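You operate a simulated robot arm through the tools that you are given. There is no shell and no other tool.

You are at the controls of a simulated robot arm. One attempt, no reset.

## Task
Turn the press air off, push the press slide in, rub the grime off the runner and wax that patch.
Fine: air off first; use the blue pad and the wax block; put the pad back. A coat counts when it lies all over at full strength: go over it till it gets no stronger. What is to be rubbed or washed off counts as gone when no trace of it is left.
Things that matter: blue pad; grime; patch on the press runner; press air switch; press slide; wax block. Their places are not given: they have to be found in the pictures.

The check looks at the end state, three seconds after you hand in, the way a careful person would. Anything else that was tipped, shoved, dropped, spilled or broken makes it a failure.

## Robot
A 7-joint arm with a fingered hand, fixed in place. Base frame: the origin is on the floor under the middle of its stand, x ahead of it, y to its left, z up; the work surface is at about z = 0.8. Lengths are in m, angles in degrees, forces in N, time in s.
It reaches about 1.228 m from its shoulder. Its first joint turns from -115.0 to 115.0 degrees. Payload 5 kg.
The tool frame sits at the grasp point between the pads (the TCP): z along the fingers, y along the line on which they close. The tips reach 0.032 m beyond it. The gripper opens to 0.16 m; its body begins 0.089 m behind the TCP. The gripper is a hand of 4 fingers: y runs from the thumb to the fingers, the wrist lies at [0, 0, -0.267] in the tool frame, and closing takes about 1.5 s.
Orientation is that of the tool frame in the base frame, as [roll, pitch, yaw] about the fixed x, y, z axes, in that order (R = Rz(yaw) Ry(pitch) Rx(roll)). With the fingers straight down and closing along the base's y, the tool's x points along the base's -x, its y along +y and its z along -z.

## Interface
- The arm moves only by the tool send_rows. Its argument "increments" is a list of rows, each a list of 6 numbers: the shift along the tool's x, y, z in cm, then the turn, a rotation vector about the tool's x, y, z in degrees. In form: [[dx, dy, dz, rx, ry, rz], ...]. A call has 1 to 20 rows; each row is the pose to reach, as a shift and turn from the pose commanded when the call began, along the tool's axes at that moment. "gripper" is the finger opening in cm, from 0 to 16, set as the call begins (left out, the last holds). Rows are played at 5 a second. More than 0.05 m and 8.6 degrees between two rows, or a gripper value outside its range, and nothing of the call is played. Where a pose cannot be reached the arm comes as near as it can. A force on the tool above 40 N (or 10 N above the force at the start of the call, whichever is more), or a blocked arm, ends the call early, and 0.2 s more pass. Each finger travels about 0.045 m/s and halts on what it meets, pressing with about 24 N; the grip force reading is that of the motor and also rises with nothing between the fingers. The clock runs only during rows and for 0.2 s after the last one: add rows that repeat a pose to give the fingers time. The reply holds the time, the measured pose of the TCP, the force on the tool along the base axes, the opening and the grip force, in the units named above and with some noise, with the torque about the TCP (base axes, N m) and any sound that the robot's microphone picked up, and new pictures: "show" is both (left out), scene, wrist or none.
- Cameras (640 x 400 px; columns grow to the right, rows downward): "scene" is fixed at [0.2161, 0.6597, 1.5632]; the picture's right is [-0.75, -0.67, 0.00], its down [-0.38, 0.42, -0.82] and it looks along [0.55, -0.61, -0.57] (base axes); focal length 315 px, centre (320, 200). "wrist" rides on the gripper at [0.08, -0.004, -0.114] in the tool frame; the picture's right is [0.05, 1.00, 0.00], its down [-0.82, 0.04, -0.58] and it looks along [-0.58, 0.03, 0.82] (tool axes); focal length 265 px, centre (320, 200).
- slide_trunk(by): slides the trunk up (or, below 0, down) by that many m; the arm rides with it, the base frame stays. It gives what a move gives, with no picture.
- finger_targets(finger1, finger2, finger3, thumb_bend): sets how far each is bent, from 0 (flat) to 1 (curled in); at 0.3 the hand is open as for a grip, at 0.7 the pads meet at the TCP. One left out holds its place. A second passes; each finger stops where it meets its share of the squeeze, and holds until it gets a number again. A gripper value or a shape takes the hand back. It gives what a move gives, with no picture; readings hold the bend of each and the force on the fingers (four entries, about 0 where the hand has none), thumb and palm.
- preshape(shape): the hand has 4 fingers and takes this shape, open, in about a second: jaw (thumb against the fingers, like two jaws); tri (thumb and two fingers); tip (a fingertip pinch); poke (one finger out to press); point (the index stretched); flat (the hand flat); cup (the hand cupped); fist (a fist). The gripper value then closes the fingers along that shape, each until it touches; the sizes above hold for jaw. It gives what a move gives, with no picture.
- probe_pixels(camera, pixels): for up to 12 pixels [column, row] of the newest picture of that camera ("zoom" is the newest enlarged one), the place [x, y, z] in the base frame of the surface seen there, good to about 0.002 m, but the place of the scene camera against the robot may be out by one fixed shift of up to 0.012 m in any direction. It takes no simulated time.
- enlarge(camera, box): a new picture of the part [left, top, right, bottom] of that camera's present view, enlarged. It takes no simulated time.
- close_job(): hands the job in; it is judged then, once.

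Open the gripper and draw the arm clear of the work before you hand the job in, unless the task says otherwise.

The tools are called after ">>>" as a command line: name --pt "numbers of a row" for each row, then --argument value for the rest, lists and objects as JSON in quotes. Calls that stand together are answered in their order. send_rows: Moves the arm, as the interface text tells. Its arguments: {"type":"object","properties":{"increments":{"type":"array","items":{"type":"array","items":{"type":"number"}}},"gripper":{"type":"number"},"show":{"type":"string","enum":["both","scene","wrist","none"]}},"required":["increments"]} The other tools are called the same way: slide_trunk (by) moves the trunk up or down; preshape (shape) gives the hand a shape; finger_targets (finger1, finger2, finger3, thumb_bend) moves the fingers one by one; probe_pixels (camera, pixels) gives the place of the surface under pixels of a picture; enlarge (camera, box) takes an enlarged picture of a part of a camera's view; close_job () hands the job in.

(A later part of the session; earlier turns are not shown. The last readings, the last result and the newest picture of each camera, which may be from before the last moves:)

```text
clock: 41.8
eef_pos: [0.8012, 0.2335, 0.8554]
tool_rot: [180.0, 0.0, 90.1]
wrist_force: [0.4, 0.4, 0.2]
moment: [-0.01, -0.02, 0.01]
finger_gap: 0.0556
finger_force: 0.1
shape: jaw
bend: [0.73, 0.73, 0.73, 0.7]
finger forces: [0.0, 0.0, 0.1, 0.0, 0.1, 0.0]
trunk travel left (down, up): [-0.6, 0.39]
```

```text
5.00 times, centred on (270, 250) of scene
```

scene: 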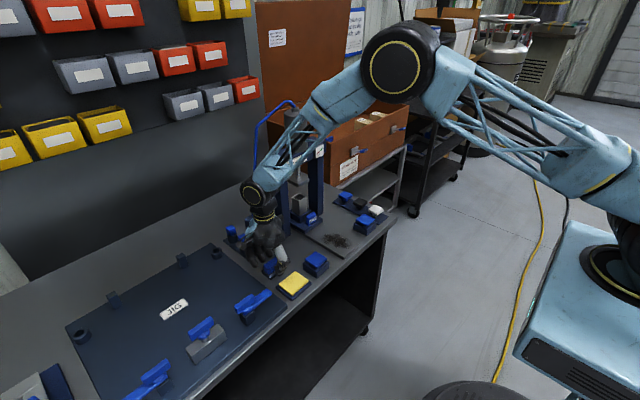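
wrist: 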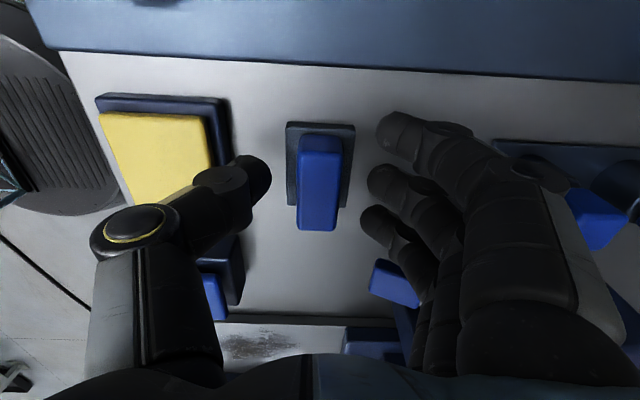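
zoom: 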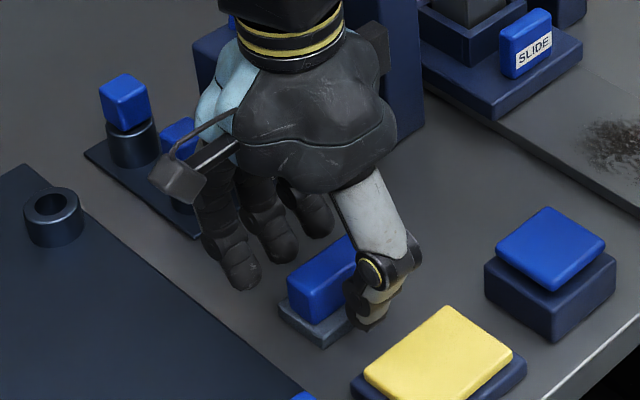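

Fingers straddle the handle. I lower 0.6 cm more and close the hand, giving the fingers time.

>>> send_rows --pt "0 0 0.4 0 0 0" --pt "0 0 0.7 0 0 0" --show "none"

>>> send_rows --pt "0 0 0 0 0 0" --pt "0 0 0 0 0 0" --pt "0 0 0 0 0 0" --pt "0 0 0 0 0 0" --pt "0 0 0 0 0 0" --pt "0 0 0 0 0 0" --pt "0 0 0 0 0 0" --pt "0 0 0 0 0 0" --gripper 0

>>> enlarge --camera "scene" --box '[230, 210, 310, 290]'

```text
clock: 42.4
eef_pos: [0.8001, 0.233, 0.847]
tool_rot: [180.0, 0.0, 90.1]
wrist_force: [-0.2, -0.2, 0.9]
moment: [-0.01, -0.01, 0.05]
finger_gap: 0.0556
finger_force: 0.1
shape: jaw
bend: [0.73, 0.73, 0.73, 0.7]
finger forces: [0.0, 0.1, 0.0, 0.0, 0.0, 0.1]
trunk travel left (down, up): [-0.6, 0.39]
```

```text
clock: 44.2
eef_pos: [0.801, 0.2324, 0.8474]
tool_rot: [-180.0, 0.0, 90.1]
wrist_force: [-0.1, 0.4, 1.2]
moment: [-0.01, -0.03, 0.0]
finger_gap: 0.0137
finger_force: 23.8
shape: jaw
bend: [0.68, 0.72, 0.72, 0.71]
finger forces: [0.0, 11.4, 8.3, 0.0, 19.9, 0.0]
trunk travel left (down, up): [-0.6, 0.39]
```

scene: 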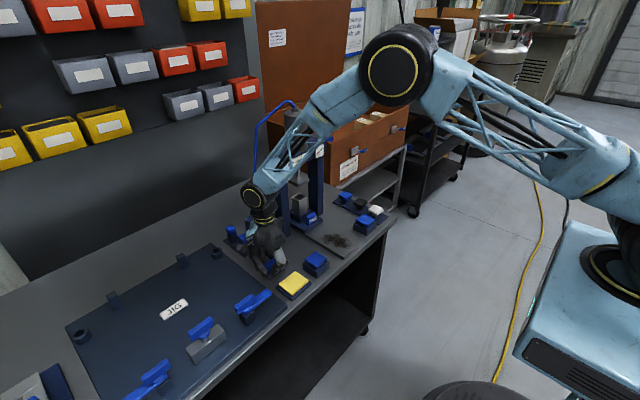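
wrist: 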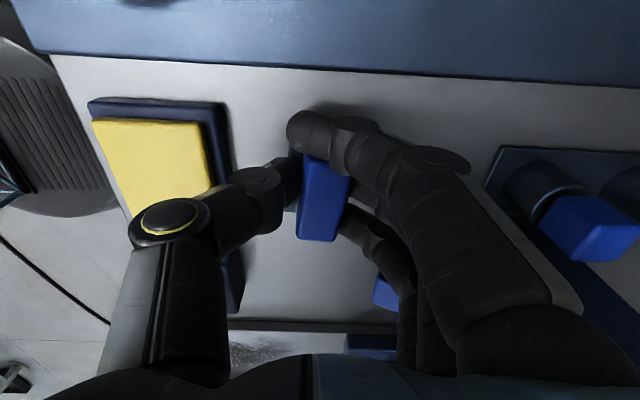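

```text
5.00 times, centred on (270, 250) of scene
```

zoom: 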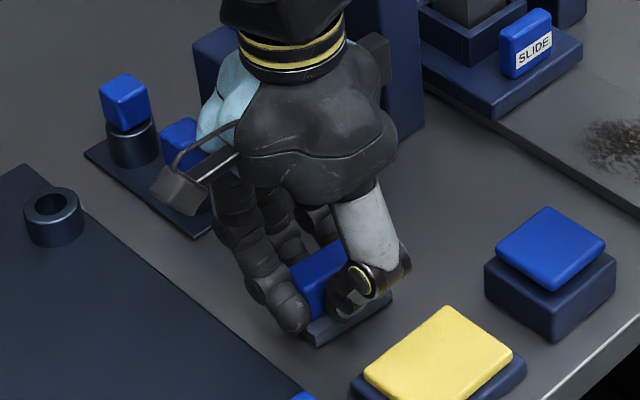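

Fingers 2 and 3 and the thumb hold the handle (11, 8 and 20 N); finger 1 passes beyond its end. I lift the pad 5 cm to see whether it holds.

>>> send_rows --pt "0 0 -1 0 0 0" --pt "0 0 -2.5 0 0 0" --pt "0 0 -4 0 0 0" --pt "0 0 -6 0 0 0"

>>> enlarge --camera "scene" --box '[230, 200, 310, 280]'

```text
clock: 45.2
eef_pos: [0.7987, 0.2332, 0.9079]
tool_rot: [179.9, 0.0, 90.1]
wrist_force: [0.4, 0.0, -1.5]
moment: [0.0, 0.03, -0.02]
finger_gap: 0.0135
finger_force: 24.2
shape: jaw
bend: [0.68, 0.72, 0.72, 0.71]
finger forces: [0.2, 11.2, 8.4, 0.1, 19.6, 0.0]
trunk travel left (down, up): [-0.6, 0.39]
```

scene: 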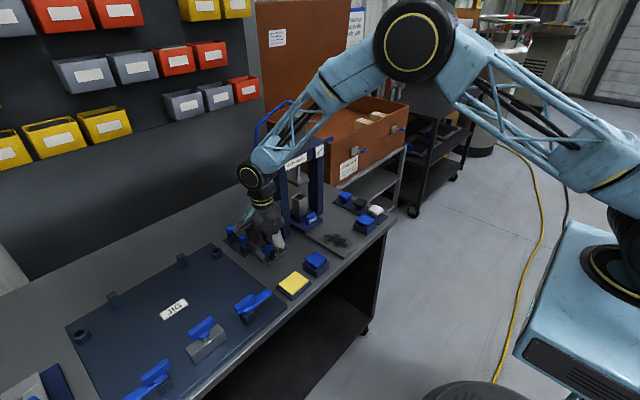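
wrist: 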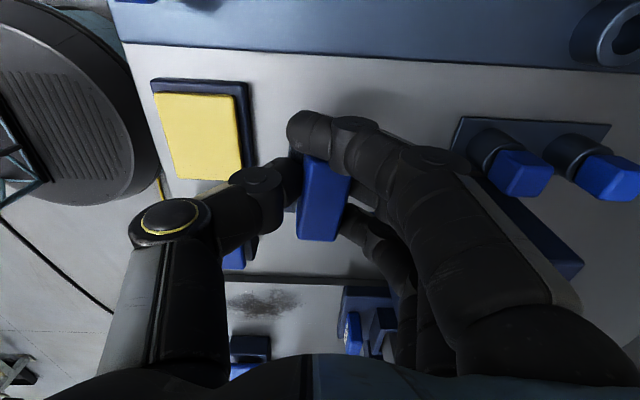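

```text
5.00 times, centred on (270, 240) of scene
```

zoom: 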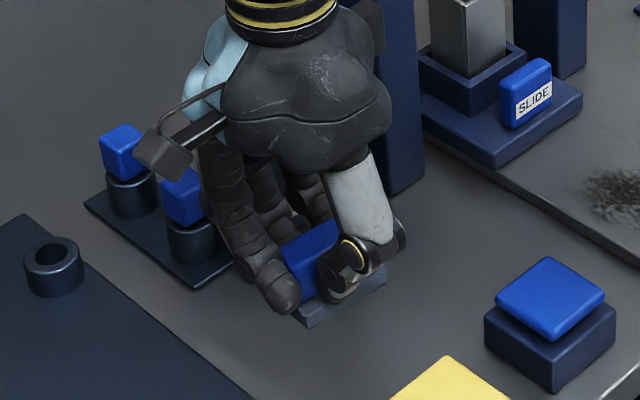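

The pad is held firmly (bottom 4.7 cm below the TCP). I carry it at safe height to above the grime patch at about (0.727, −0.01).

>>> send_rows --pt "0 -1.5 -3 0 0 0" --pt "-3.5 -3.5 -5 0 0 0" --pt "-7.5 -5.5 -5 0 0 0" --pt "-11.5 -7 -5 0 0 0" --pt "-15.5 -7.2 -5 0 0 0" --pt "-19.5 -7.2 -5 0 0 0" --pt "-23.7 -7.2 -4 0 0 0" --pt "-23.7 -7.2 -3 0 0 0"

>>> enlarge --camera "scene" --box '[290, 180, 390, 270]'

```text
clock: 47.0
eef_pos: [0.7271, -0.0061, 0.9367]
tool_rot: [-180.0, 0.0, 90.1]
wrist_force: [-0.3, 0.3, -0.3]
moment: [-0.01, -0.01, 0.04]
finger_gap: 0.0134
finger_force: 24.4
shape: jaw
bend: [0.68, 0.72, 0.72, 0.71]
finger forces: [0.2, 11.2, 8.1, 0.0, 19.5, 0.1]
trunk travel left (down, up): [-0.6, 0.39]
```

scene: 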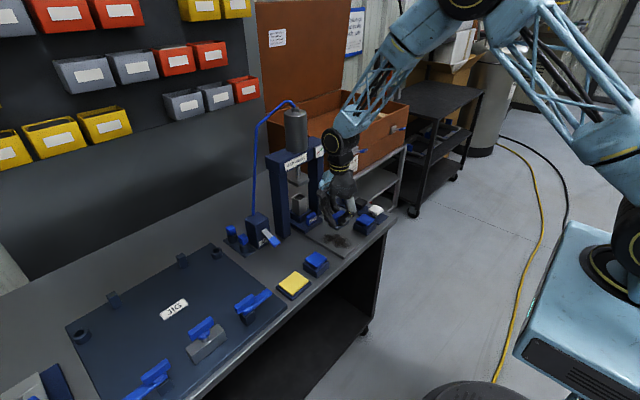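
wrist: 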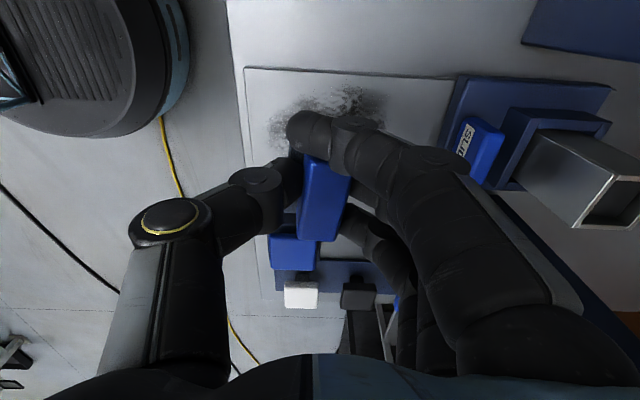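

```text
4.44 times, centred on (340, 225) of scene
```

zoom: 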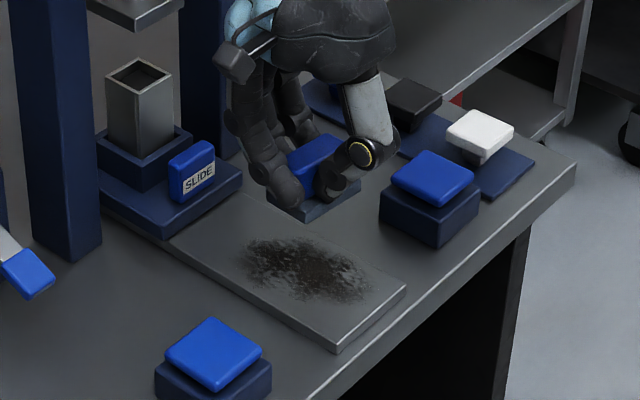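

The pad hangs above the patch. I lower it in small steps till it touches the runner (expected at TCP z≈0.859).

>>> send_rows --pt "0 0 3 0 0 0" --pt "0 0 5.5 0 0 0" --pt "0 0 6.8 0 0 0" --pt "0 0 7.3 0 0 0" --pt "0 0 7.6 0 0 0" --pt "0 0 7.8 0 0 0" --show "none"

```text
clock: 48.4
eef_pos: [0.7296, -0.0038, 0.8595]
tool_rot: [-180.0, -0.1, 90.1]
wrist_force: [0.3, -0.7, -0.1]
moment: [0.04, -0.01, -0.01]
finger_gap: 0.0133
finger_force: 23.7
shape: jaw
bend: [0.68, 0.72, 0.72, 0.71]
finger forces: [0.2, 11.3, 8.1, 0.1, 19.5, 0.0]
trunk travel left (down, up): [-0.6, 0.39]
```

No contact force yet at z 0.8595. I press a little further in millimetre steps.

>>> send_rows --pt "0 0 0.15 0 0 0" --pt "0 0 0.3 0 0 0" --pt "0 0 0.3 0 0 0" --show "none"

```text
clock: 49.2
eef_pos: [0.7276, -0.0048, 0.8572]
tool_rot: [179.9, 0.1, 90.2]
wrist_force: [-2.4, 2.1, 14.4]
moment: [-0.12, -0.25, 0.04]
finger_gap: 0.0141
finger_force: 24.0
shape: jaw
bend: [0.68, 0.72, 0.72, 0.71]
finger forces: [0.3, 15.5, 9.6, 0.0, 24.4, 0.0]
trunk travel left (down, up): [-0.6, 0.39]
```

Contact with about 14 N at z 0.857. I rub with strokes along x in three lanes over the patch.

>>> send_rows --pt "0 -1.5 0 0 0 0" --pt "0 -3.5 0 0 0 0" --pt "1.1 -3.5 0 0 0 0" --pt "1.1 -1.5 0 0 0 0" --pt "1.1 0.5 0 0 0 0" --pt "1.1 2.5 0 0 0 0" --pt "1.1 4.3 0 0 0 0" --pt "0 4.3 0 0 0 0" --pt "-1.3 4.3 0 0 0 0" --pt "-1.3 2.3 0 0 0 0" --pt "-1.3 0.3 0 0 0 0" --pt "-1.3 -1.7 0 0 0 0" --pt "-1.3 -3.7 0 0 0 0" --pt "0 -3.7 0 0 0 0" --pt "0 -1.7 0 0 0 0" --pt "0 0.3 0 0 0 0" --pt "0 2.3 0 0 0 0" --pt "0 4.3 0 0 0 0" --pt "0 2 0 0 0 0" --pt "0 0 0 0 0 0"

>>> enlarge --camera "scene" --box '[290, 190, 390, 270]'

```text
clock: 53.4
eef_pos: [0.7289, -0.006, 0.8582]
tool_rot: [179.9, 0.0, 90.1]
wrist_force: [-0.6, -0.2, 4.3]
moment: [-0.07, -0.12, 0.01]
finger_gap: 0.0135
finger_force: 24.0
shape: jaw
bend: [0.68, 0.72, 0.72, 0.71]
finger forces: [0.5, 11.1, 8.8, 0.1, 19.7, 0.0]
trunk travel left (down, up): [-0.6, 0.39]
```

scene: 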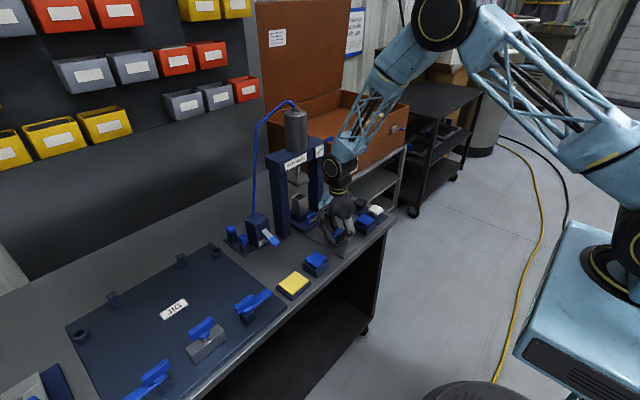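
wrist: 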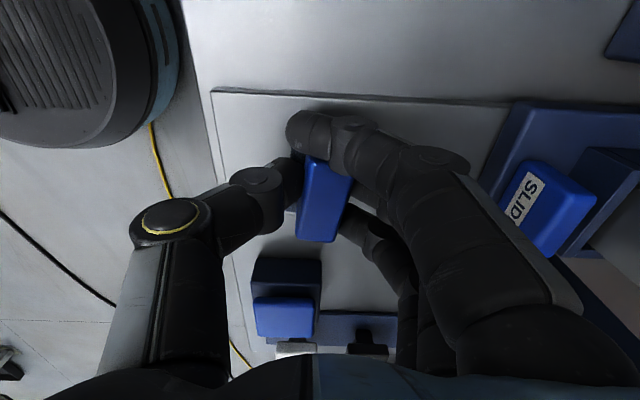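

```text
5.00 times, centred on (340, 230) of scene
```

zoom: 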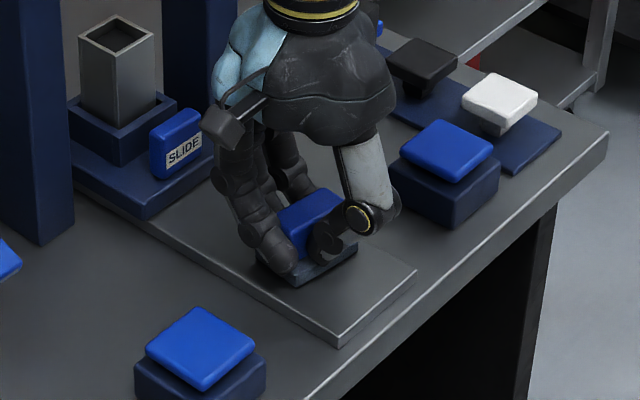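

The runner already looks clean around the pad. I lift it and look for traces left.

>>> send_rows --pt "0 0 -3 0 0 0" --pt "3 0 -6 0 0 0" --pt "7 0 -9 0 0 0" --pt "11 0 -9 0 0 0"

>>> enlarge --camera "scene" --box '[300, 200, 380, 260]'

>>> enlarge --camera "wrist" --box '[180, 130, 460, 330]'

```text
clock: 54.4
eef_pos: [0.7284, 0.1065, 0.9485]
tool_rot: [-180.0, -0.1, 90.1]
wrist_force: [-1.3, 0.5, 0.2]
moment: [0.02, -0.03, 0.02]
finger_gap: 0.0134
finger_force: 24.0
shape: jaw
bend: [0.68, 0.72, 0.72, 0.71]
finger forces: [0.4, 10.6, 8.5, 0.0, 19.1, 0.1]
trunk travel left (down, up): [-0.6, 0.39]
```

scene: 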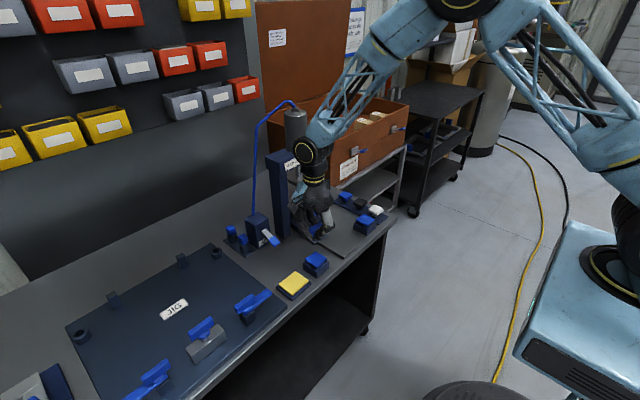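
wrist: 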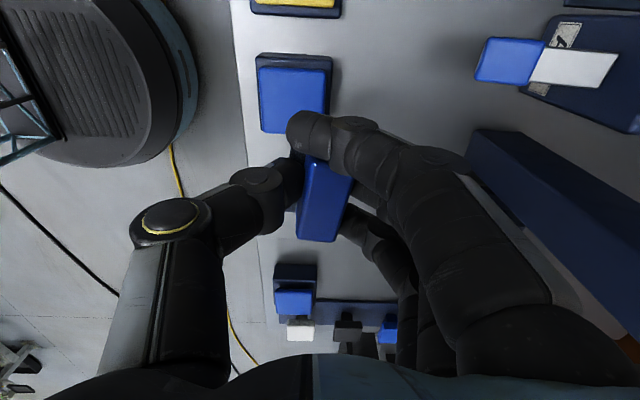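

```text
6.67 times, centred on (340, 230) of scene
```

zoom: 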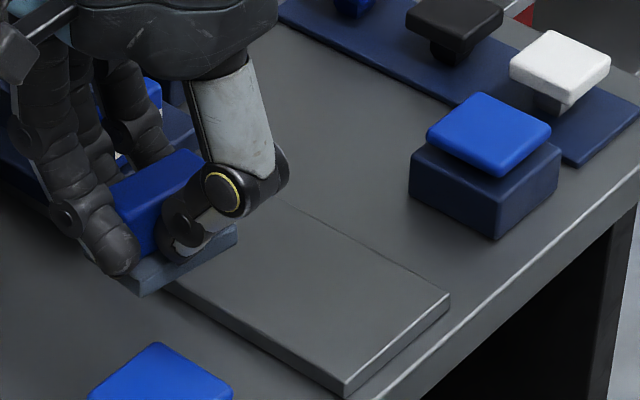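

```text
2.00 times, centred on (320, 230) of wrist
```

zoom: 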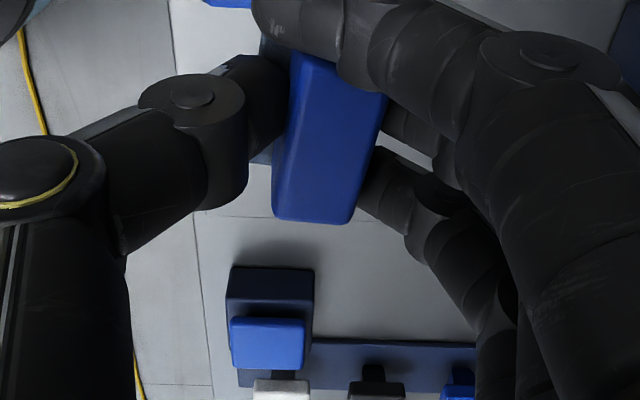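

The visible part is clean; I move the hand farther left (toward y≈0.24) to see the whole patch area.

>>> send_rows --pt "4 -0.5 0 0 0 0" --pt "8 -1.5 0 0 0 0" --pt "12.5 -2.5 0 0 0 0"

>>> enlarge --camera "scene" --box '[300, 205, 380, 260]'

>>> enlarge --camera "scene" --box '[315, 220, 365, 250]'

>>> enlarge --camera "scene" --box '[255, 225, 335, 300]'

```text
clock: 55.2
eef_pos: [0.7007, 0.2274, 0.9465]
tool_rot: [180.0, 0.1, 90.0]
wrist_force: [-0.5, 0.0, -0.9]
moment: [0.0, 0.0, 0.02]
finger_gap: 0.0137
finger_force: 24.8
shape: jaw
bend: [0.68, 0.72, 0.72, 0.71]
finger forces: [0.6, 10.5, 8.4, 0.0, 19.1, 0.1]
trunk travel left (down, up): [-0.6, 0.39]
```

scene: 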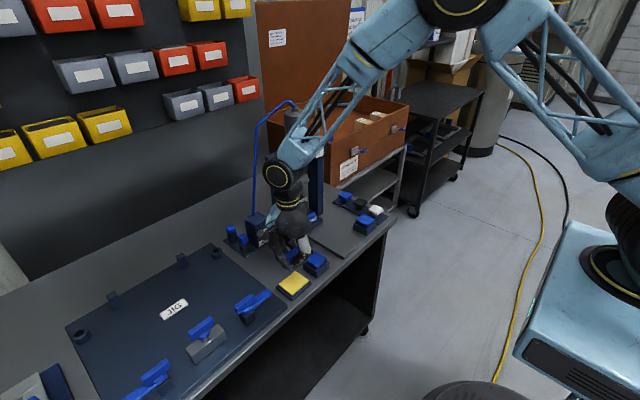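
wrist: 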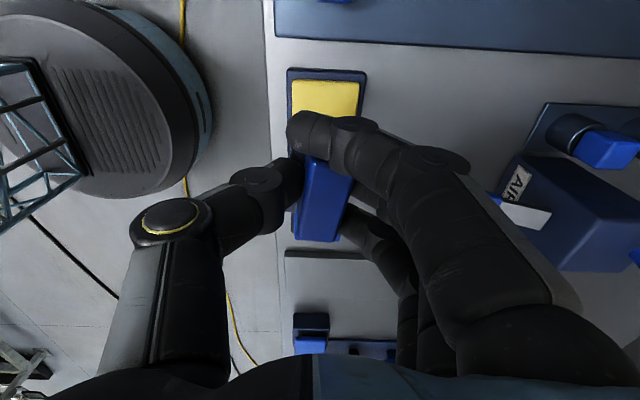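

```text
7.27 times, centred on (340, 232) of scene
```

zoom: 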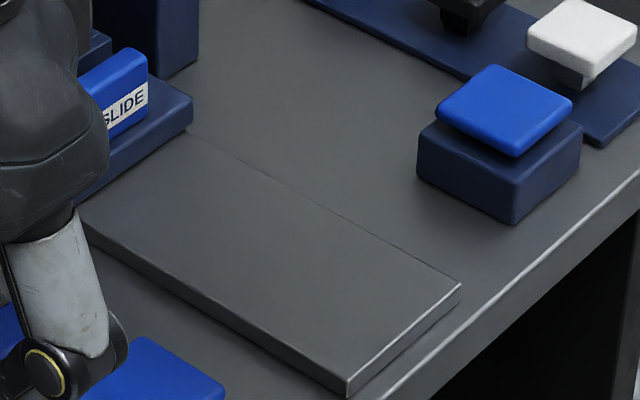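

```text
12.80 times, centred on (340, 235) of scene
```

zoom: 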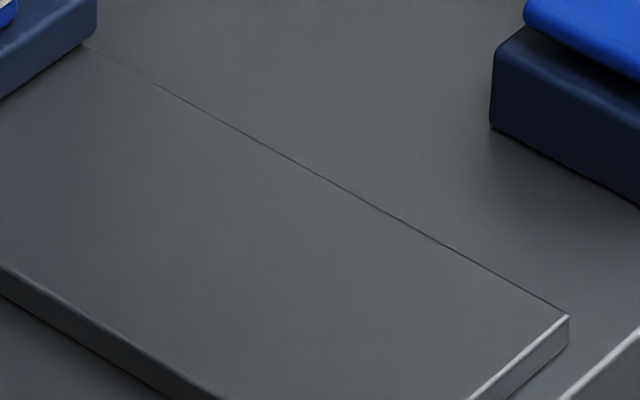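

```text
5.33 times, centred on (295, 262) of scene
```

zoom: 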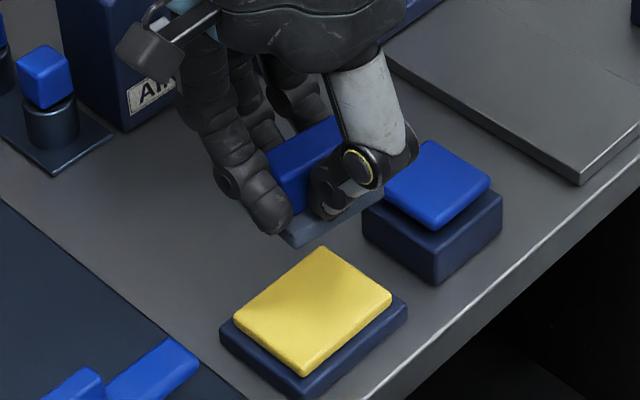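

The runner looks clean everywhere now. For safety against faint traces I go back for one more, slightly wider pass before touching any wax.

>>> send_rows --pt "-4.5 1 0 0 0 0" --pt "-9 2 0 0 0 0" --pt "-13.5 2.7 0 0 0 0" --pt "-18 2.7 0 0 0 0" --pt "-22.2 2.7 2 0 0 0" --pt "-23.2 2.7 5 0 0 0" --pt "-23.2 2.7 7.5 0 0 0" --pt "-23.2 2.7 8.5 0 0 0" --pt "-23.2 2.7 8.9 0 0 0" --show "none"

```text
clock: 57.2
eef_pos: [0.73, -0.0034, 0.8583]
tool_rot: [179.9, 0.0, 90.1]
wrist_force: [-1.5, -1.2, 5.4]
moment: [-0.05, -0.11, -0.01]
finger_gap: 0.0136
finger_force: 24.0
shape: jaw
bend: [0.68, 0.72, 0.72, 0.71]
finger forces: [0.5, 10.8, 8.1, 0.1, 20.7, 0.1]
trunk travel left (down, up): [-0.6, 0.39]
```

Contact is 5 N here. I rub the whole area again in four lanes with slightly more pressure.

>>> send_rows --pt "0 -2.2 0.07 0 0 0" --pt "0 -4.4 0.07 0 0 0" --pt "1.7 -4.4 0.07 0 0 0" --pt "1.7 -2 0.07 0 0 0" --pt "1.7 0.4 0.07 0 0 0" --pt "1.7 2.8 0.07 0 0 0" --pt "1.7 5 0.07 0 0 0" --pt "0.5 5 0.07 0 0 0" --pt "0.5 2.6 0.07 0 0 0" --pt "0.5 0 0.07 0 0 0" --pt "0.5 -2.4 0.07 0 0 0" --pt "0 -4.6 0.07 0 0 0" --pt "-1.7 -4.6 0.07 0 0 0" --pt "-1.7 -2 0.07 0 0 0" --pt "-1.7 0.4 0.07 0 0 0" --pt "-1.7 2.8 0.07 0 0 0" --pt "-1.7 5 0.07 0 0 0" --pt "-0.7 3 0.07 0 0 0" --pt "-0.7 0 0.07 0 0 0" --pt "0 0 -1 0 0 0" --show "none"

>>> send_rows --pt "0 0 -3 0 0 0" --pt "3 0 -6 0 0 0" --pt "7.5 0 -7.8 0 0 0" --pt "12 0 -7.8 0 0 0" --pt "16.5 -1 -7.8 0 0 0" --pt "21 -2 -7.8 0 0 0" --pt "23 -2.7 -7.8 0 0 0"

>>> enlarge --camera "scene" --box '[300, 205, 380, 260]'

```text
clock: 61.4
eef_pos: [0.7305, -0.0017, 0.8671]
tool_rot: [-180.0, 0.0, 90.1]
wrist_force: [-0.5, 0.3, -0.4]
moment: [0.0, -0.02, 0.06]
finger_gap: 0.0134
finger_force: 24.2
shape: jaw
bend: [0.68, 0.72, 0.72, 0.71]
finger forces: [0.7, 10.3, 8.4, 0.1, 19.0, 0.0]
trunk travel left (down, up): [-0.6, 0.39]
```

```text
clock: 63.0
eef_pos: [0.704, 0.2314, 0.9432]
tool_rot: [179.9, 0.1, 90.0]
wrist_force: [-0.3, 0.7, -0.2]
moment: [-0.01, 0.0, 0.0]
finger_gap: 0.0135
finger_force: 24.0
shape: jaw
bend: [0.68, 0.72, 0.72, 0.71]
finger forces: [0.8, 10.5, 8.3, 0.1, 18.9, 0.0]
trunk travel left (down, up): [-0.6, 0.39]
```

scene: 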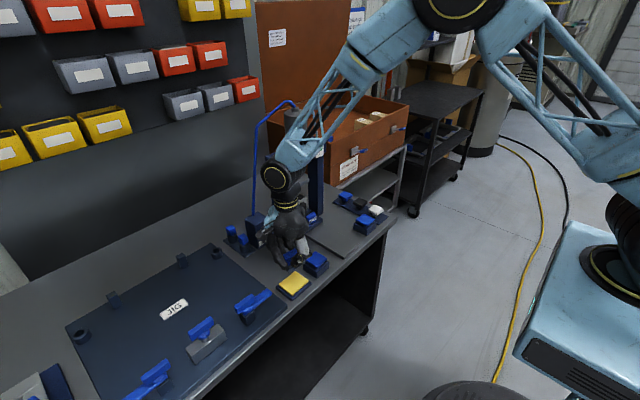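
wrist: 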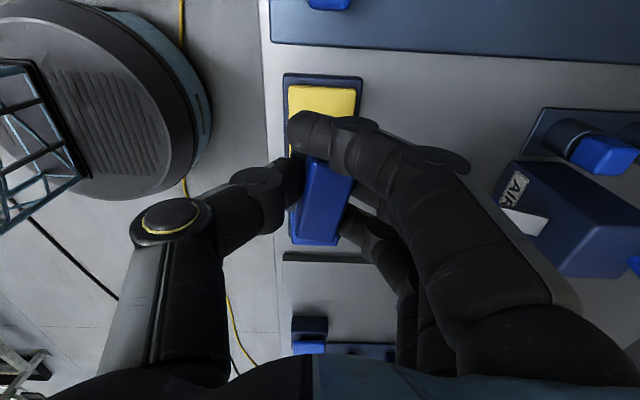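

```text
7.27 times, centred on (340, 232) of scene
```

zoom: 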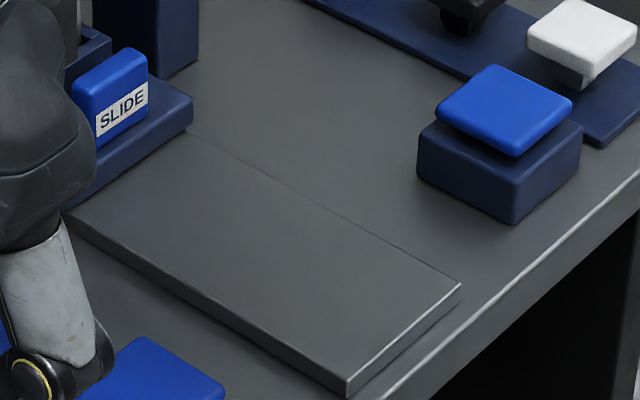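

The runner is spotless. Next I bring the pad down onto the yellow wax block (top z≈0.823, so contact near TCP z 0.870) to try loading wax, gently and without sideways motion first.

>>> send_rows --pt "0 0.2 2 0 0 0" --pt "0 0.2 4.5 0 0 0" --pt "0 0.2 6.2 0 0 0" --pt "0 0.2 7.0 0 0 0" --pt "0 0.2 7.3 0 0 0" --pt "0 0.2 7.4 0 0 0"

>>> enlarge --camera "scene" --box '[255, 225, 335, 300]'

```text
clock: 64.4
eef_pos: [0.7047, 0.2292, 0.8709]
tool_rot: [179.9, 0.1, 90.0]
wrist_force: [-0.8, 0.0, -0.5]
moment: [-0.01, -0.01, -0.01]
finger_gap: 0.0136
finger_force: 23.8
shape: jaw
bend: [0.68, 0.72, 0.72, 0.71]
finger forces: [0.7, 10.4, 8.3, 0.0, 18.8, 0.0]
trunk travel left (down, up): [-0.6, 0.39]
```

scene: 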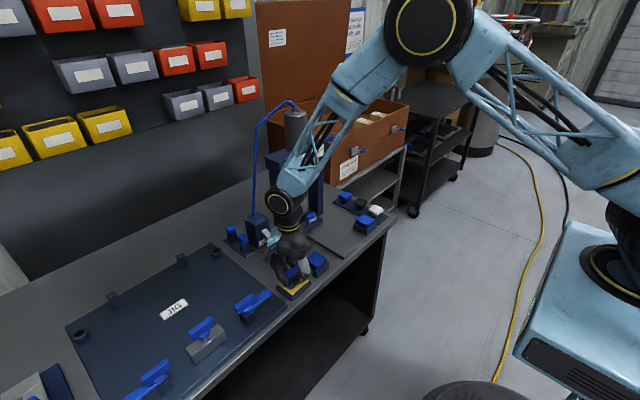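
wrist: 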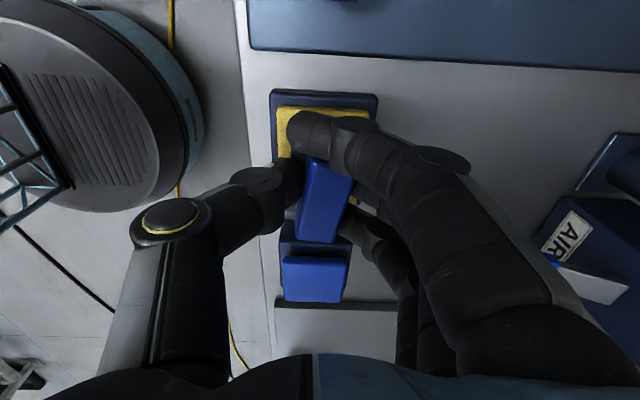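

```text
5.33 times, centred on (295, 262) of scene
```

zoom: 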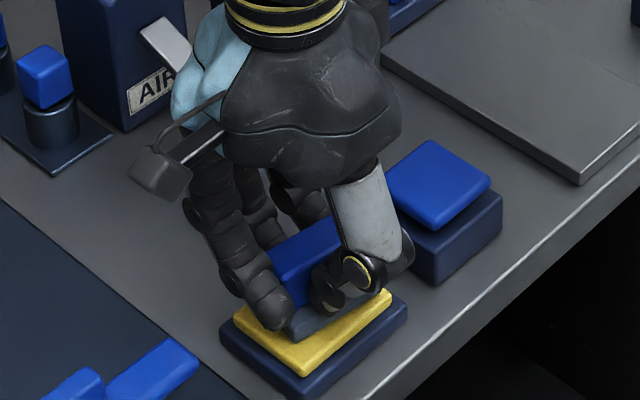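

The pad is a hair above the wax. I press down a couple of millimetres and make tiny strokes while watching whether the block stays put.

>>> send_rows --pt "0 0 0.1 0 0 0" --pt "0 0 0.2 0 0 0" --pt "0 0 0.25 0 0 0" --pt "0 0 0.25 0 0 0" --show "none"

```text
clock: 65.4
eef_pos: [0.7037, 0.229, 0.8701]
tool_rot: [179.9, 0.0, 90.1]
wrist_force: [2.1, 1.2, 5.1]
moment: [0.02, -0.23, 0.0]
finger_gap: 0.0136
finger_force: 23.8
shape: jaw
bend: [0.68, 0.72, 0.72, 0.71]
finger forces: [0.8, 13.6, 8.9, 0.1, 18.6, 0.0]
trunk travel left (down, up): [-0.6, 0.39]
```

Contact with 5 N on the wax. I make small ±0.8 cm strokes.

>>> send_rows --pt "0 0.5 0 0 0 0" --pt "0 0.8 0 0 0 0" --pt "0 0 0 0 0 0" --pt "0 -0.8 0 0 0 0" --pt "0 0 0 0 0 0" --pt "0.6 0.6 0 0 0 0" --pt "-0.6 0.6 0 0 0 0" --pt "-0.6 -0.6 0 0 0 0" --pt "0.6 -0.6 0 0 0 0" --pt "0 0 0 0 0 0" --pt "0 0 -0.5 0 0 0" --pt "0 0 -3 0 0 0" --pt "0 0 -6 0 0 0"

>>> enlarge --camera "scene" --box '[255, 225, 335, 300]'

```text
clock: 68.2
eef_pos: [0.7064, 0.2303, 0.9287]
tool_rot: [-180.0, 0.0, 90.1]
wrist_force: [-0.1, -0.2, 1.1]
moment: [0.01, -0.03, -0.03]
finger_gap: 0.0136
finger_force: 23.4
shape: jaw
bend: [0.68, 0.72, 0.72, 0.71]
finger forces: [0.9, 10.5, 8.2, 0.0, 18.9, 0.1]
trunk travel left (down, up): [-0.6, 0.39]
```

scene: 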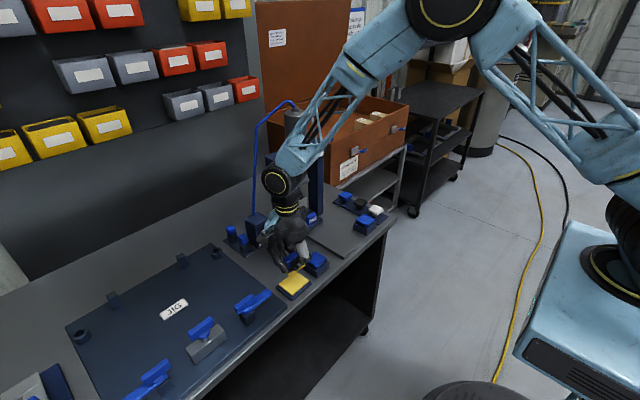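
wrist: 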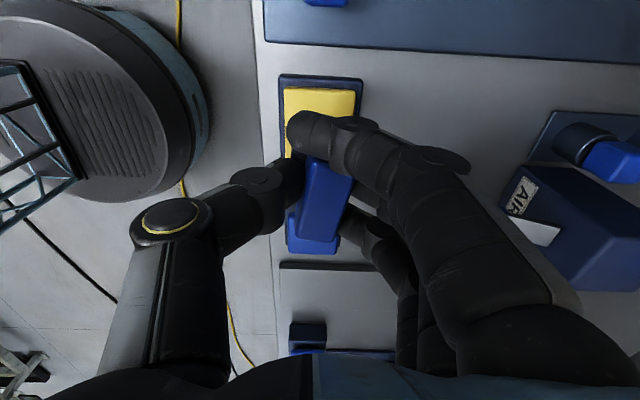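

```text
5.33 times, centred on (295, 262) of scene
```

zoom: 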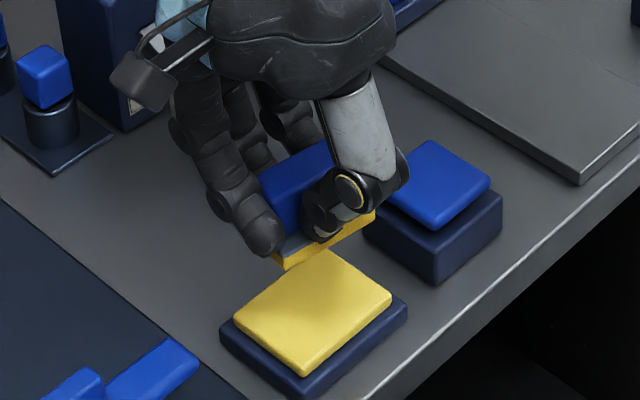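

The pad's underside has turned yellow: it is loaded with wax and the block stayed in place. I carry it to the patch and lower to contact.

>>> send_rows --pt "-3 0 -1.5 0 0 0" --pt "-7.5 1 -1.5 0 0 0" --pt "-12 2 -1.5 0 0 0" --pt "-16.5 2.4 -1.5 0 0 0" --pt "-21 2.4 0 0 0 0" --pt "-23.4 2.4 3 0 0 0" --pt "-23.4 2.4 5.5 0 0 0" --pt "-23.4 2.4 6.7 0 0 0" --pt "-23.4 2.4 7.1 0 0 0" --show "none"

```text
clock: 70.2
eef_pos: [0.7279, -0.005, 0.8586]
tool_rot: [179.9, 0.0, 90.1]
wrist_force: [-0.8, 0.4, 7.3]
moment: [-0.02, -0.15, 0.0]
finger_gap: 0.0135
finger_force: 24.4
shape: jaw
bend: [0.68, 0.72, 0.72, 0.71]
finger forces: [0.9, 13.8, 7.9, 0.0, 19.8, 0.0]
trunk travel left (down, up): [-0.6, 0.39]
```

7 N contact. I wax the patch with the same three-lane strokes and then look.

>>> send_rows --pt "0 -2 0 0 0 0" --pt "0 -3.8 0 0 0 0" --pt "1.3 -3.8 0 0 0 0" --pt "1.3 -1.5 0 0 0 0" --pt "1.3 0.5 0 0 0 0" --pt "1.3 2.5 0 0 0 0" --pt "1.3 4.5 0 0 0 0" --pt "0 4.5 0 0 0 0" --pt "-1.3 4.5 0 0 0 0" --pt "-1.3 2.3 0 0 0 0" --pt "-1.3 0.3 0 0 0 0" --pt "-1.3 -1.7 0 0 0 0" --pt "-1.3 -3.8 0 0 0 0" --pt "0 -3.8 0 0 0 0" --pt "0 -1.7 0 0 0 0" --pt "0 0.3 0 0 0 0" --pt "0 2.3 0 0 0 0" --pt "0 4.3 0 0 0 0" --pt "0 2 0 0 0 0" --pt "0 0 0 0 0 0" --show "none"

>>> send_rows --pt "0 0 -3 0 0 0" --pt "3 0 -6 0 0 0" --pt "7.5 0 -8.5 0 0 0" --pt "12 0 -8.5 0 0 0" --pt "16.5 -1 -8.5 0 0 0" --pt "21 -2 -8.5 0 0 0" --pt "23.4 -2.4 -8.5 0 0 0"

>>> enlarge --camera "scene" --box '[300, 205, 380, 260]'

>>> enlarge --camera "scene" --box '[255, 225, 335, 300]'

```text
clock: 74.4
eef_pos: [0.7291, -0.0062, 0.8601]
tool_rot: [179.9, 0.0, 90.1]
wrist_force: [0.3, 0.4, -0.1]
moment: [0.03, 0.01, 0.02]
finger_gap: 0.0136
finger_force: 24.2
shape: jaw
bend: [0.68, 0.72, 0.72, 0.71]
finger forces: [1.1, 10.4, 8.2, 0.0, 18.9, 0.0]
trunk travel left (down, up): [-0.6, 0.39]
```

```text
refused: row 3 steps farther than a row can; nothing moved
```

```text
7.27 times, centred on (340, 232) of scene
```

zoom: 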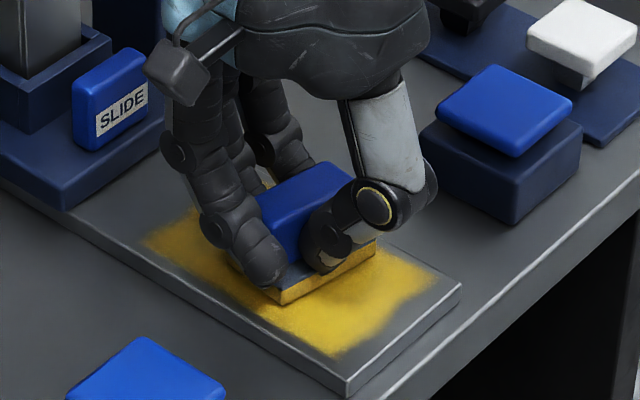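

```text
5.33 times, centred on (295, 262) of scene
```

zoom: 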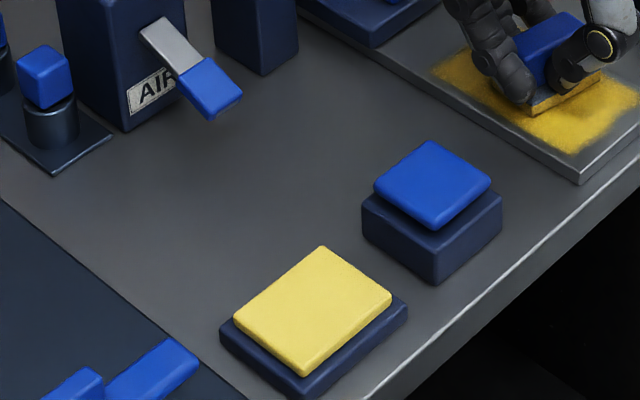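

A yellow coat is forming (visible all around the pad) but uneven, and the contact force has dropped to zero. I press down a bit again before continuing.

>>> send_rows --pt "0 0 0.1 0 0 0" --pt "0 0 0.15 0 0 0" --pt "0 0 0.15 0 0 0" --show "none"

```text
clock: 75.2
eef_pos: [0.7289, -0.0061, 0.8583]
tool_rot: [-180.0, -0.1, 90.1]
wrist_force: [0.2, -0.8, 3.1]
moment: [-0.02, -0.19, -0.03]
finger_gap: 0.0134
finger_force: 23.7
shape: jaw
bend: [0.68, 0.72, 0.72, 0.71]
finger forces: [1.1, 12.9, 8.0, 0.0, 18.9, 0.1]
trunk travel left (down, up): [-0.6, 0.39]
```

Light contact again. I repeat the strokes with slightly more pressure.

>>> send_rows --pt "0 -2 0.08 0 0 0" --pt "0 -3.9 0.08 0 0 0" --pt "1.4 -3.9 0.08 0 0 0" --pt "1.4 -1.5 0.08 0 0 0" --pt "1.4 0.7 0.08 0 0 0" --pt "1.4 2.9 0.08 0 0 0" --pt "1.4 4.9 0.08 0 0 0" --pt "0 4.9 0.08 0 0 0" --pt "-1.4 4.9 0.08 0 0 0" --pt "-1.4 2.5 0.08 0 0 0" --pt "-1.4 0.3 0.08 0 0 0" --pt "-1.4 -1.7 0.08 0 0 0" --pt "-1.4 -3.9 0.08 0 0 0" --pt "0 -3.9 0.08 0 0 0" --pt "0 -1.7 0.08 0 0 0" --pt "0 0.3 0.08 0 0 0" --pt "0 2.5 0.08 0 0 0" --pt "0 4.7 0.08 0 0 0" --pt "0 2.2 0.08 0 0 0" --pt "0 0 0.08 0 0 0" --show "none"

>>> send_rows --pt "0 0 -2.5 0 0 0" --pt "3 0 -5 0 0 0" --pt "7 0 -7 0 0 0" --pt "11.5 0 -8 0 0 0" --pt "16 -1 -8.5 0 0 0" --pt "20.5 -2 -8.5 0 0 0" --pt "23.4 -2.4 -8.5 0 0 0"

>>> enlarge --camera "scene" --box '[300, 205, 380, 260]'

>>> enlarge --camera "scene" --box '[255, 225, 335, 300]'

```text
clock: 79.4
eef_pos: [0.7285, -0.0072, 0.8573]
tool_rot: [180.0, 0.1, 90.1]
wrist_force: [1.4, -0.2, 9.8]
moment: [0.0, -0.29, 0.02]
finger_gap: 0.014
finger_force: 24.1
shape: jaw
bend: [0.68, 0.73, 0.72, 0.71]
finger forces: [2.2, 21.2, 8.1, 0.0, 19.8, 0.0]
trunk travel left (down, up): [-0.6, 0.39]
```

```text
clock: 81.0
eef_pos: [0.7046, 0.2309, 0.9404]
tool_rot: [180.0, 0.1, 89.9]
wrist_force: [0.3, -0.1, -0.5]
moment: [0.01, 0.01, 0.01]
finger_gap: 0.0139
finger_force: 24.1
shape: jaw
bend: [0.68, 0.72, 0.72, 0.71]
finger forces: [2.1, 10.7, 7.8, 0.0, 18.6, 0.0]
trunk travel left (down, up): [-0.6, 0.39]
```

scene: 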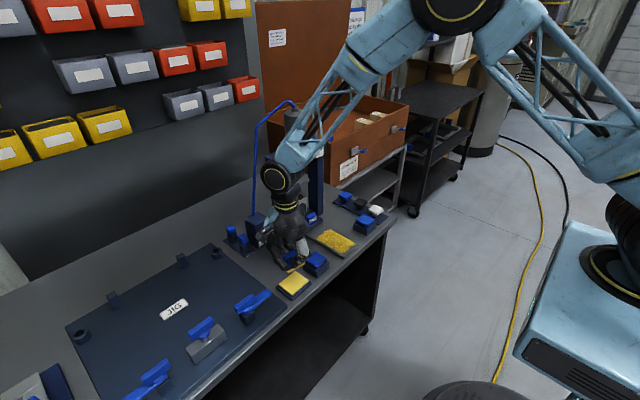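
wrist: 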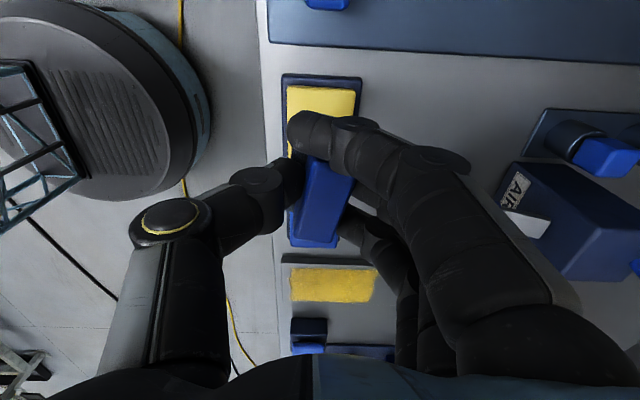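

```text
7.27 times, centred on (340, 232) of scene
```

zoom: 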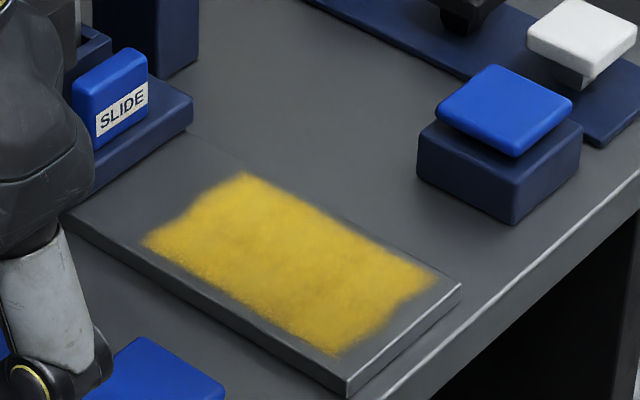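

```text
5.33 times, centred on (295, 262) of scene
```

zoom: 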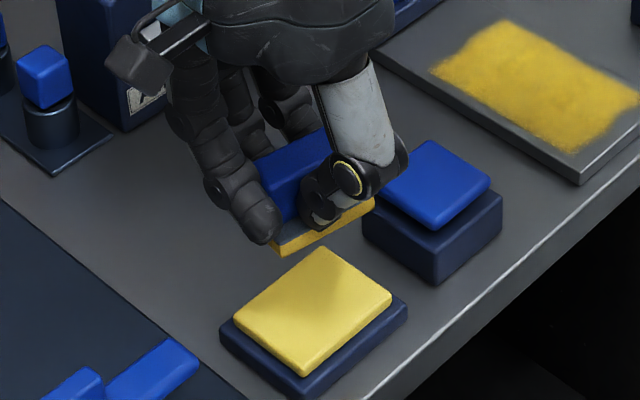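

A yellow coat now lies on the patch, still a little mottled. I zoom on it for comparison and probe its corners.

>>> enlarge --camera "scene" --box '[312, 222, 362, 257]'

>>> enlarge --camera "wrist" --box '[270, 240, 400, 330]'

>>> probe_pixels --camera "wrist" --pixels '[[291, 270], [291, 300], [377, 268], [368, 302], [285, 262], [335, 267], [335, 303]]'

```text
11.43 times, centred on (337, 240) of scene
```

zoom: 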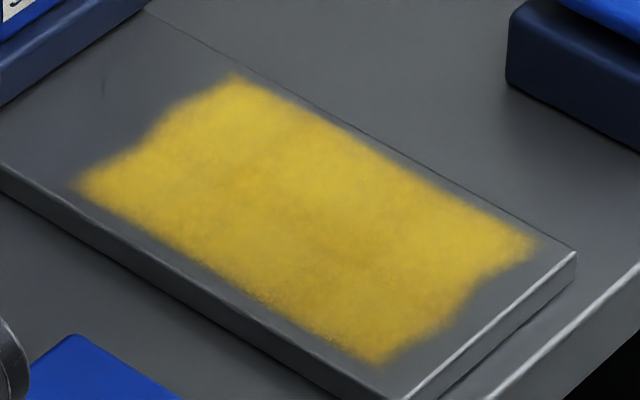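

```text
4.44 times, centred on (335, 285) of wrist
```

zoom: 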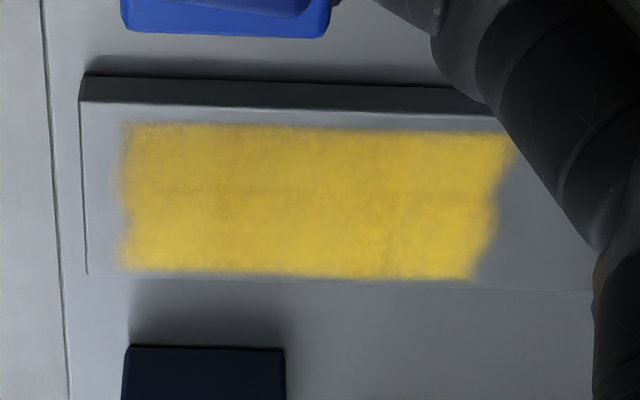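

```text
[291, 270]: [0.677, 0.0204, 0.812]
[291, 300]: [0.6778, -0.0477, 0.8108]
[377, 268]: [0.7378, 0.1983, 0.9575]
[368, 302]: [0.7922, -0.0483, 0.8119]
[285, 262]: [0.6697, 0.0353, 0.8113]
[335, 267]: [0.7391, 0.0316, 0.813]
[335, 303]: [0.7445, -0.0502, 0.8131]
```

The coat spans x 0.677–0.795, with a small notch at the front end near where the grime tip was. I reload wax on the block, then go over it again with a bit more reach at the front.

>>> send_rows --pt "0 0.1 3 0 0 0" --pt "0 0.1 5.5 0 0 0" --pt "0 0.1 6.7 0 0 0" --pt "0 0.1 7.1 0 0 0" --pt "0 0.1 7.2 0 0 0" --pt "0 0.8 7.2 0 0 0" --pt "0 0.1 7.2 0 0 0" --pt "0 -0.7 7.2 0 0 0" --pt "0 0.1 7.2 0 0 0" --pt "0.6 0.6 7.2 0 0 0" --pt "-0.6 0.6 7.2 0 0 0" --pt "-0.6 -0.5 7.2 0 0 0" --pt "0.6 -0.5 7.2 0 0 0" --pt "0 0.1 7.2 0 0 0" --pt "0 0.1 6 0 0 0" --pt "0 0.1 3 0 0 0" --pt "0 0 0 0 0 0"

>>> enlarge --camera "scene" --box '[255, 225, 335, 300]'

```text
clock: 84.6
eef_pos: [0.7021, 0.2285, 0.9411]
tool_rot: [-179.9, 0.0, 90.1]
wrist_force: [0.1, 0.8, 0.0]
moment: [0.02, -0.01, 0.0]
finger_gap: 0.0135
finger_force: 23.6
shape: jaw
bend: [0.68, 0.72, 0.72, 0.71]
finger forces: [2.2, 10.8, 7.8, 0.1, 18.6, 0.0]
trunk travel left (down, up): [-0.6, 0.39]
```

scene: 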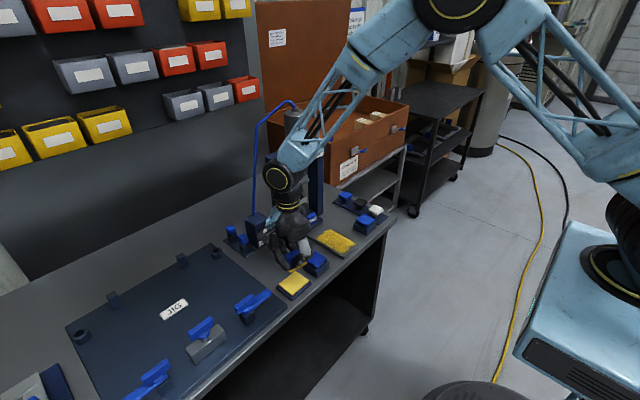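
wrist: 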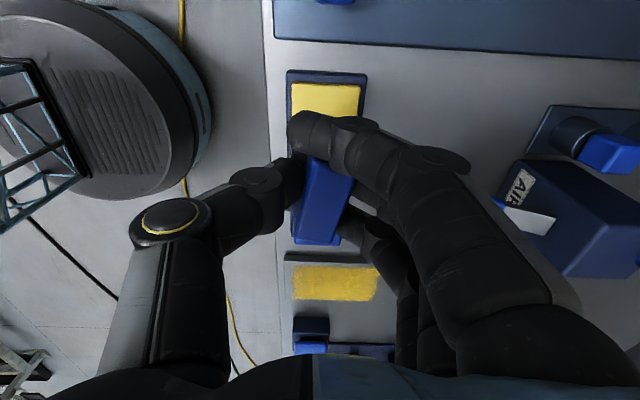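

```text
5.33 times, centred on (295, 262) of scene
```

zoom: 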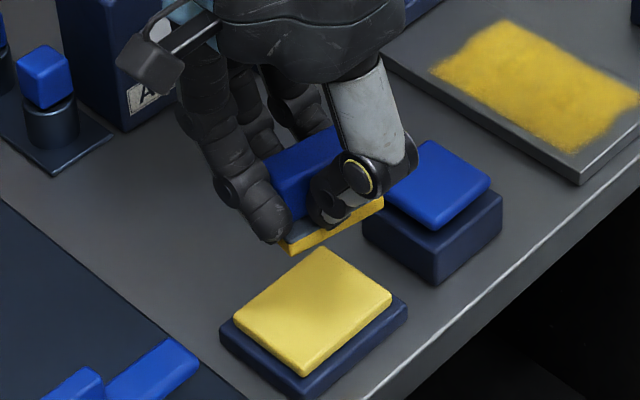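

The pad is reloaded. I carry it back to the patch and lower to contact.

>>> send_rows --pt "-4.5 1 0 0 0 0" --pt "-9 2 0 0 0 0" --pt "-13.5 2.6 0 0 0 0" --pt "-18 2.6 0 0 0 0" --pt "-22 2.6 1.5 0 0 0" --pt "-23.5 2.6 4.5 0 0 0" --pt "-23.5 2.6 7 0 0 0" --pt "-23.5 2.6 8 0 0 0" --pt "-23.5 2.6 8.3 0 0 0" --pt "-23.5 2.6 8.3 0 0 0" --show "none"

```text
clock: 86.8
eef_pos: [0.7307, -0.0053, 0.8588]
tool_rot: [179.9, -0.1, 90.2]
wrist_force: [-1.1, -0.5, -0.8]
moment: [-0.01, 0.01, 0.0]
finger_gap: 0.0135
finger_force: 24.3
shape: jaw
bend: [0.68, 0.72, 0.72, 0.71]
finger forces: [2.3, 11.0, 7.8, 0.1, 18.5, 0.0]
trunk travel left (down, up): [-0.6, 0.39]
```

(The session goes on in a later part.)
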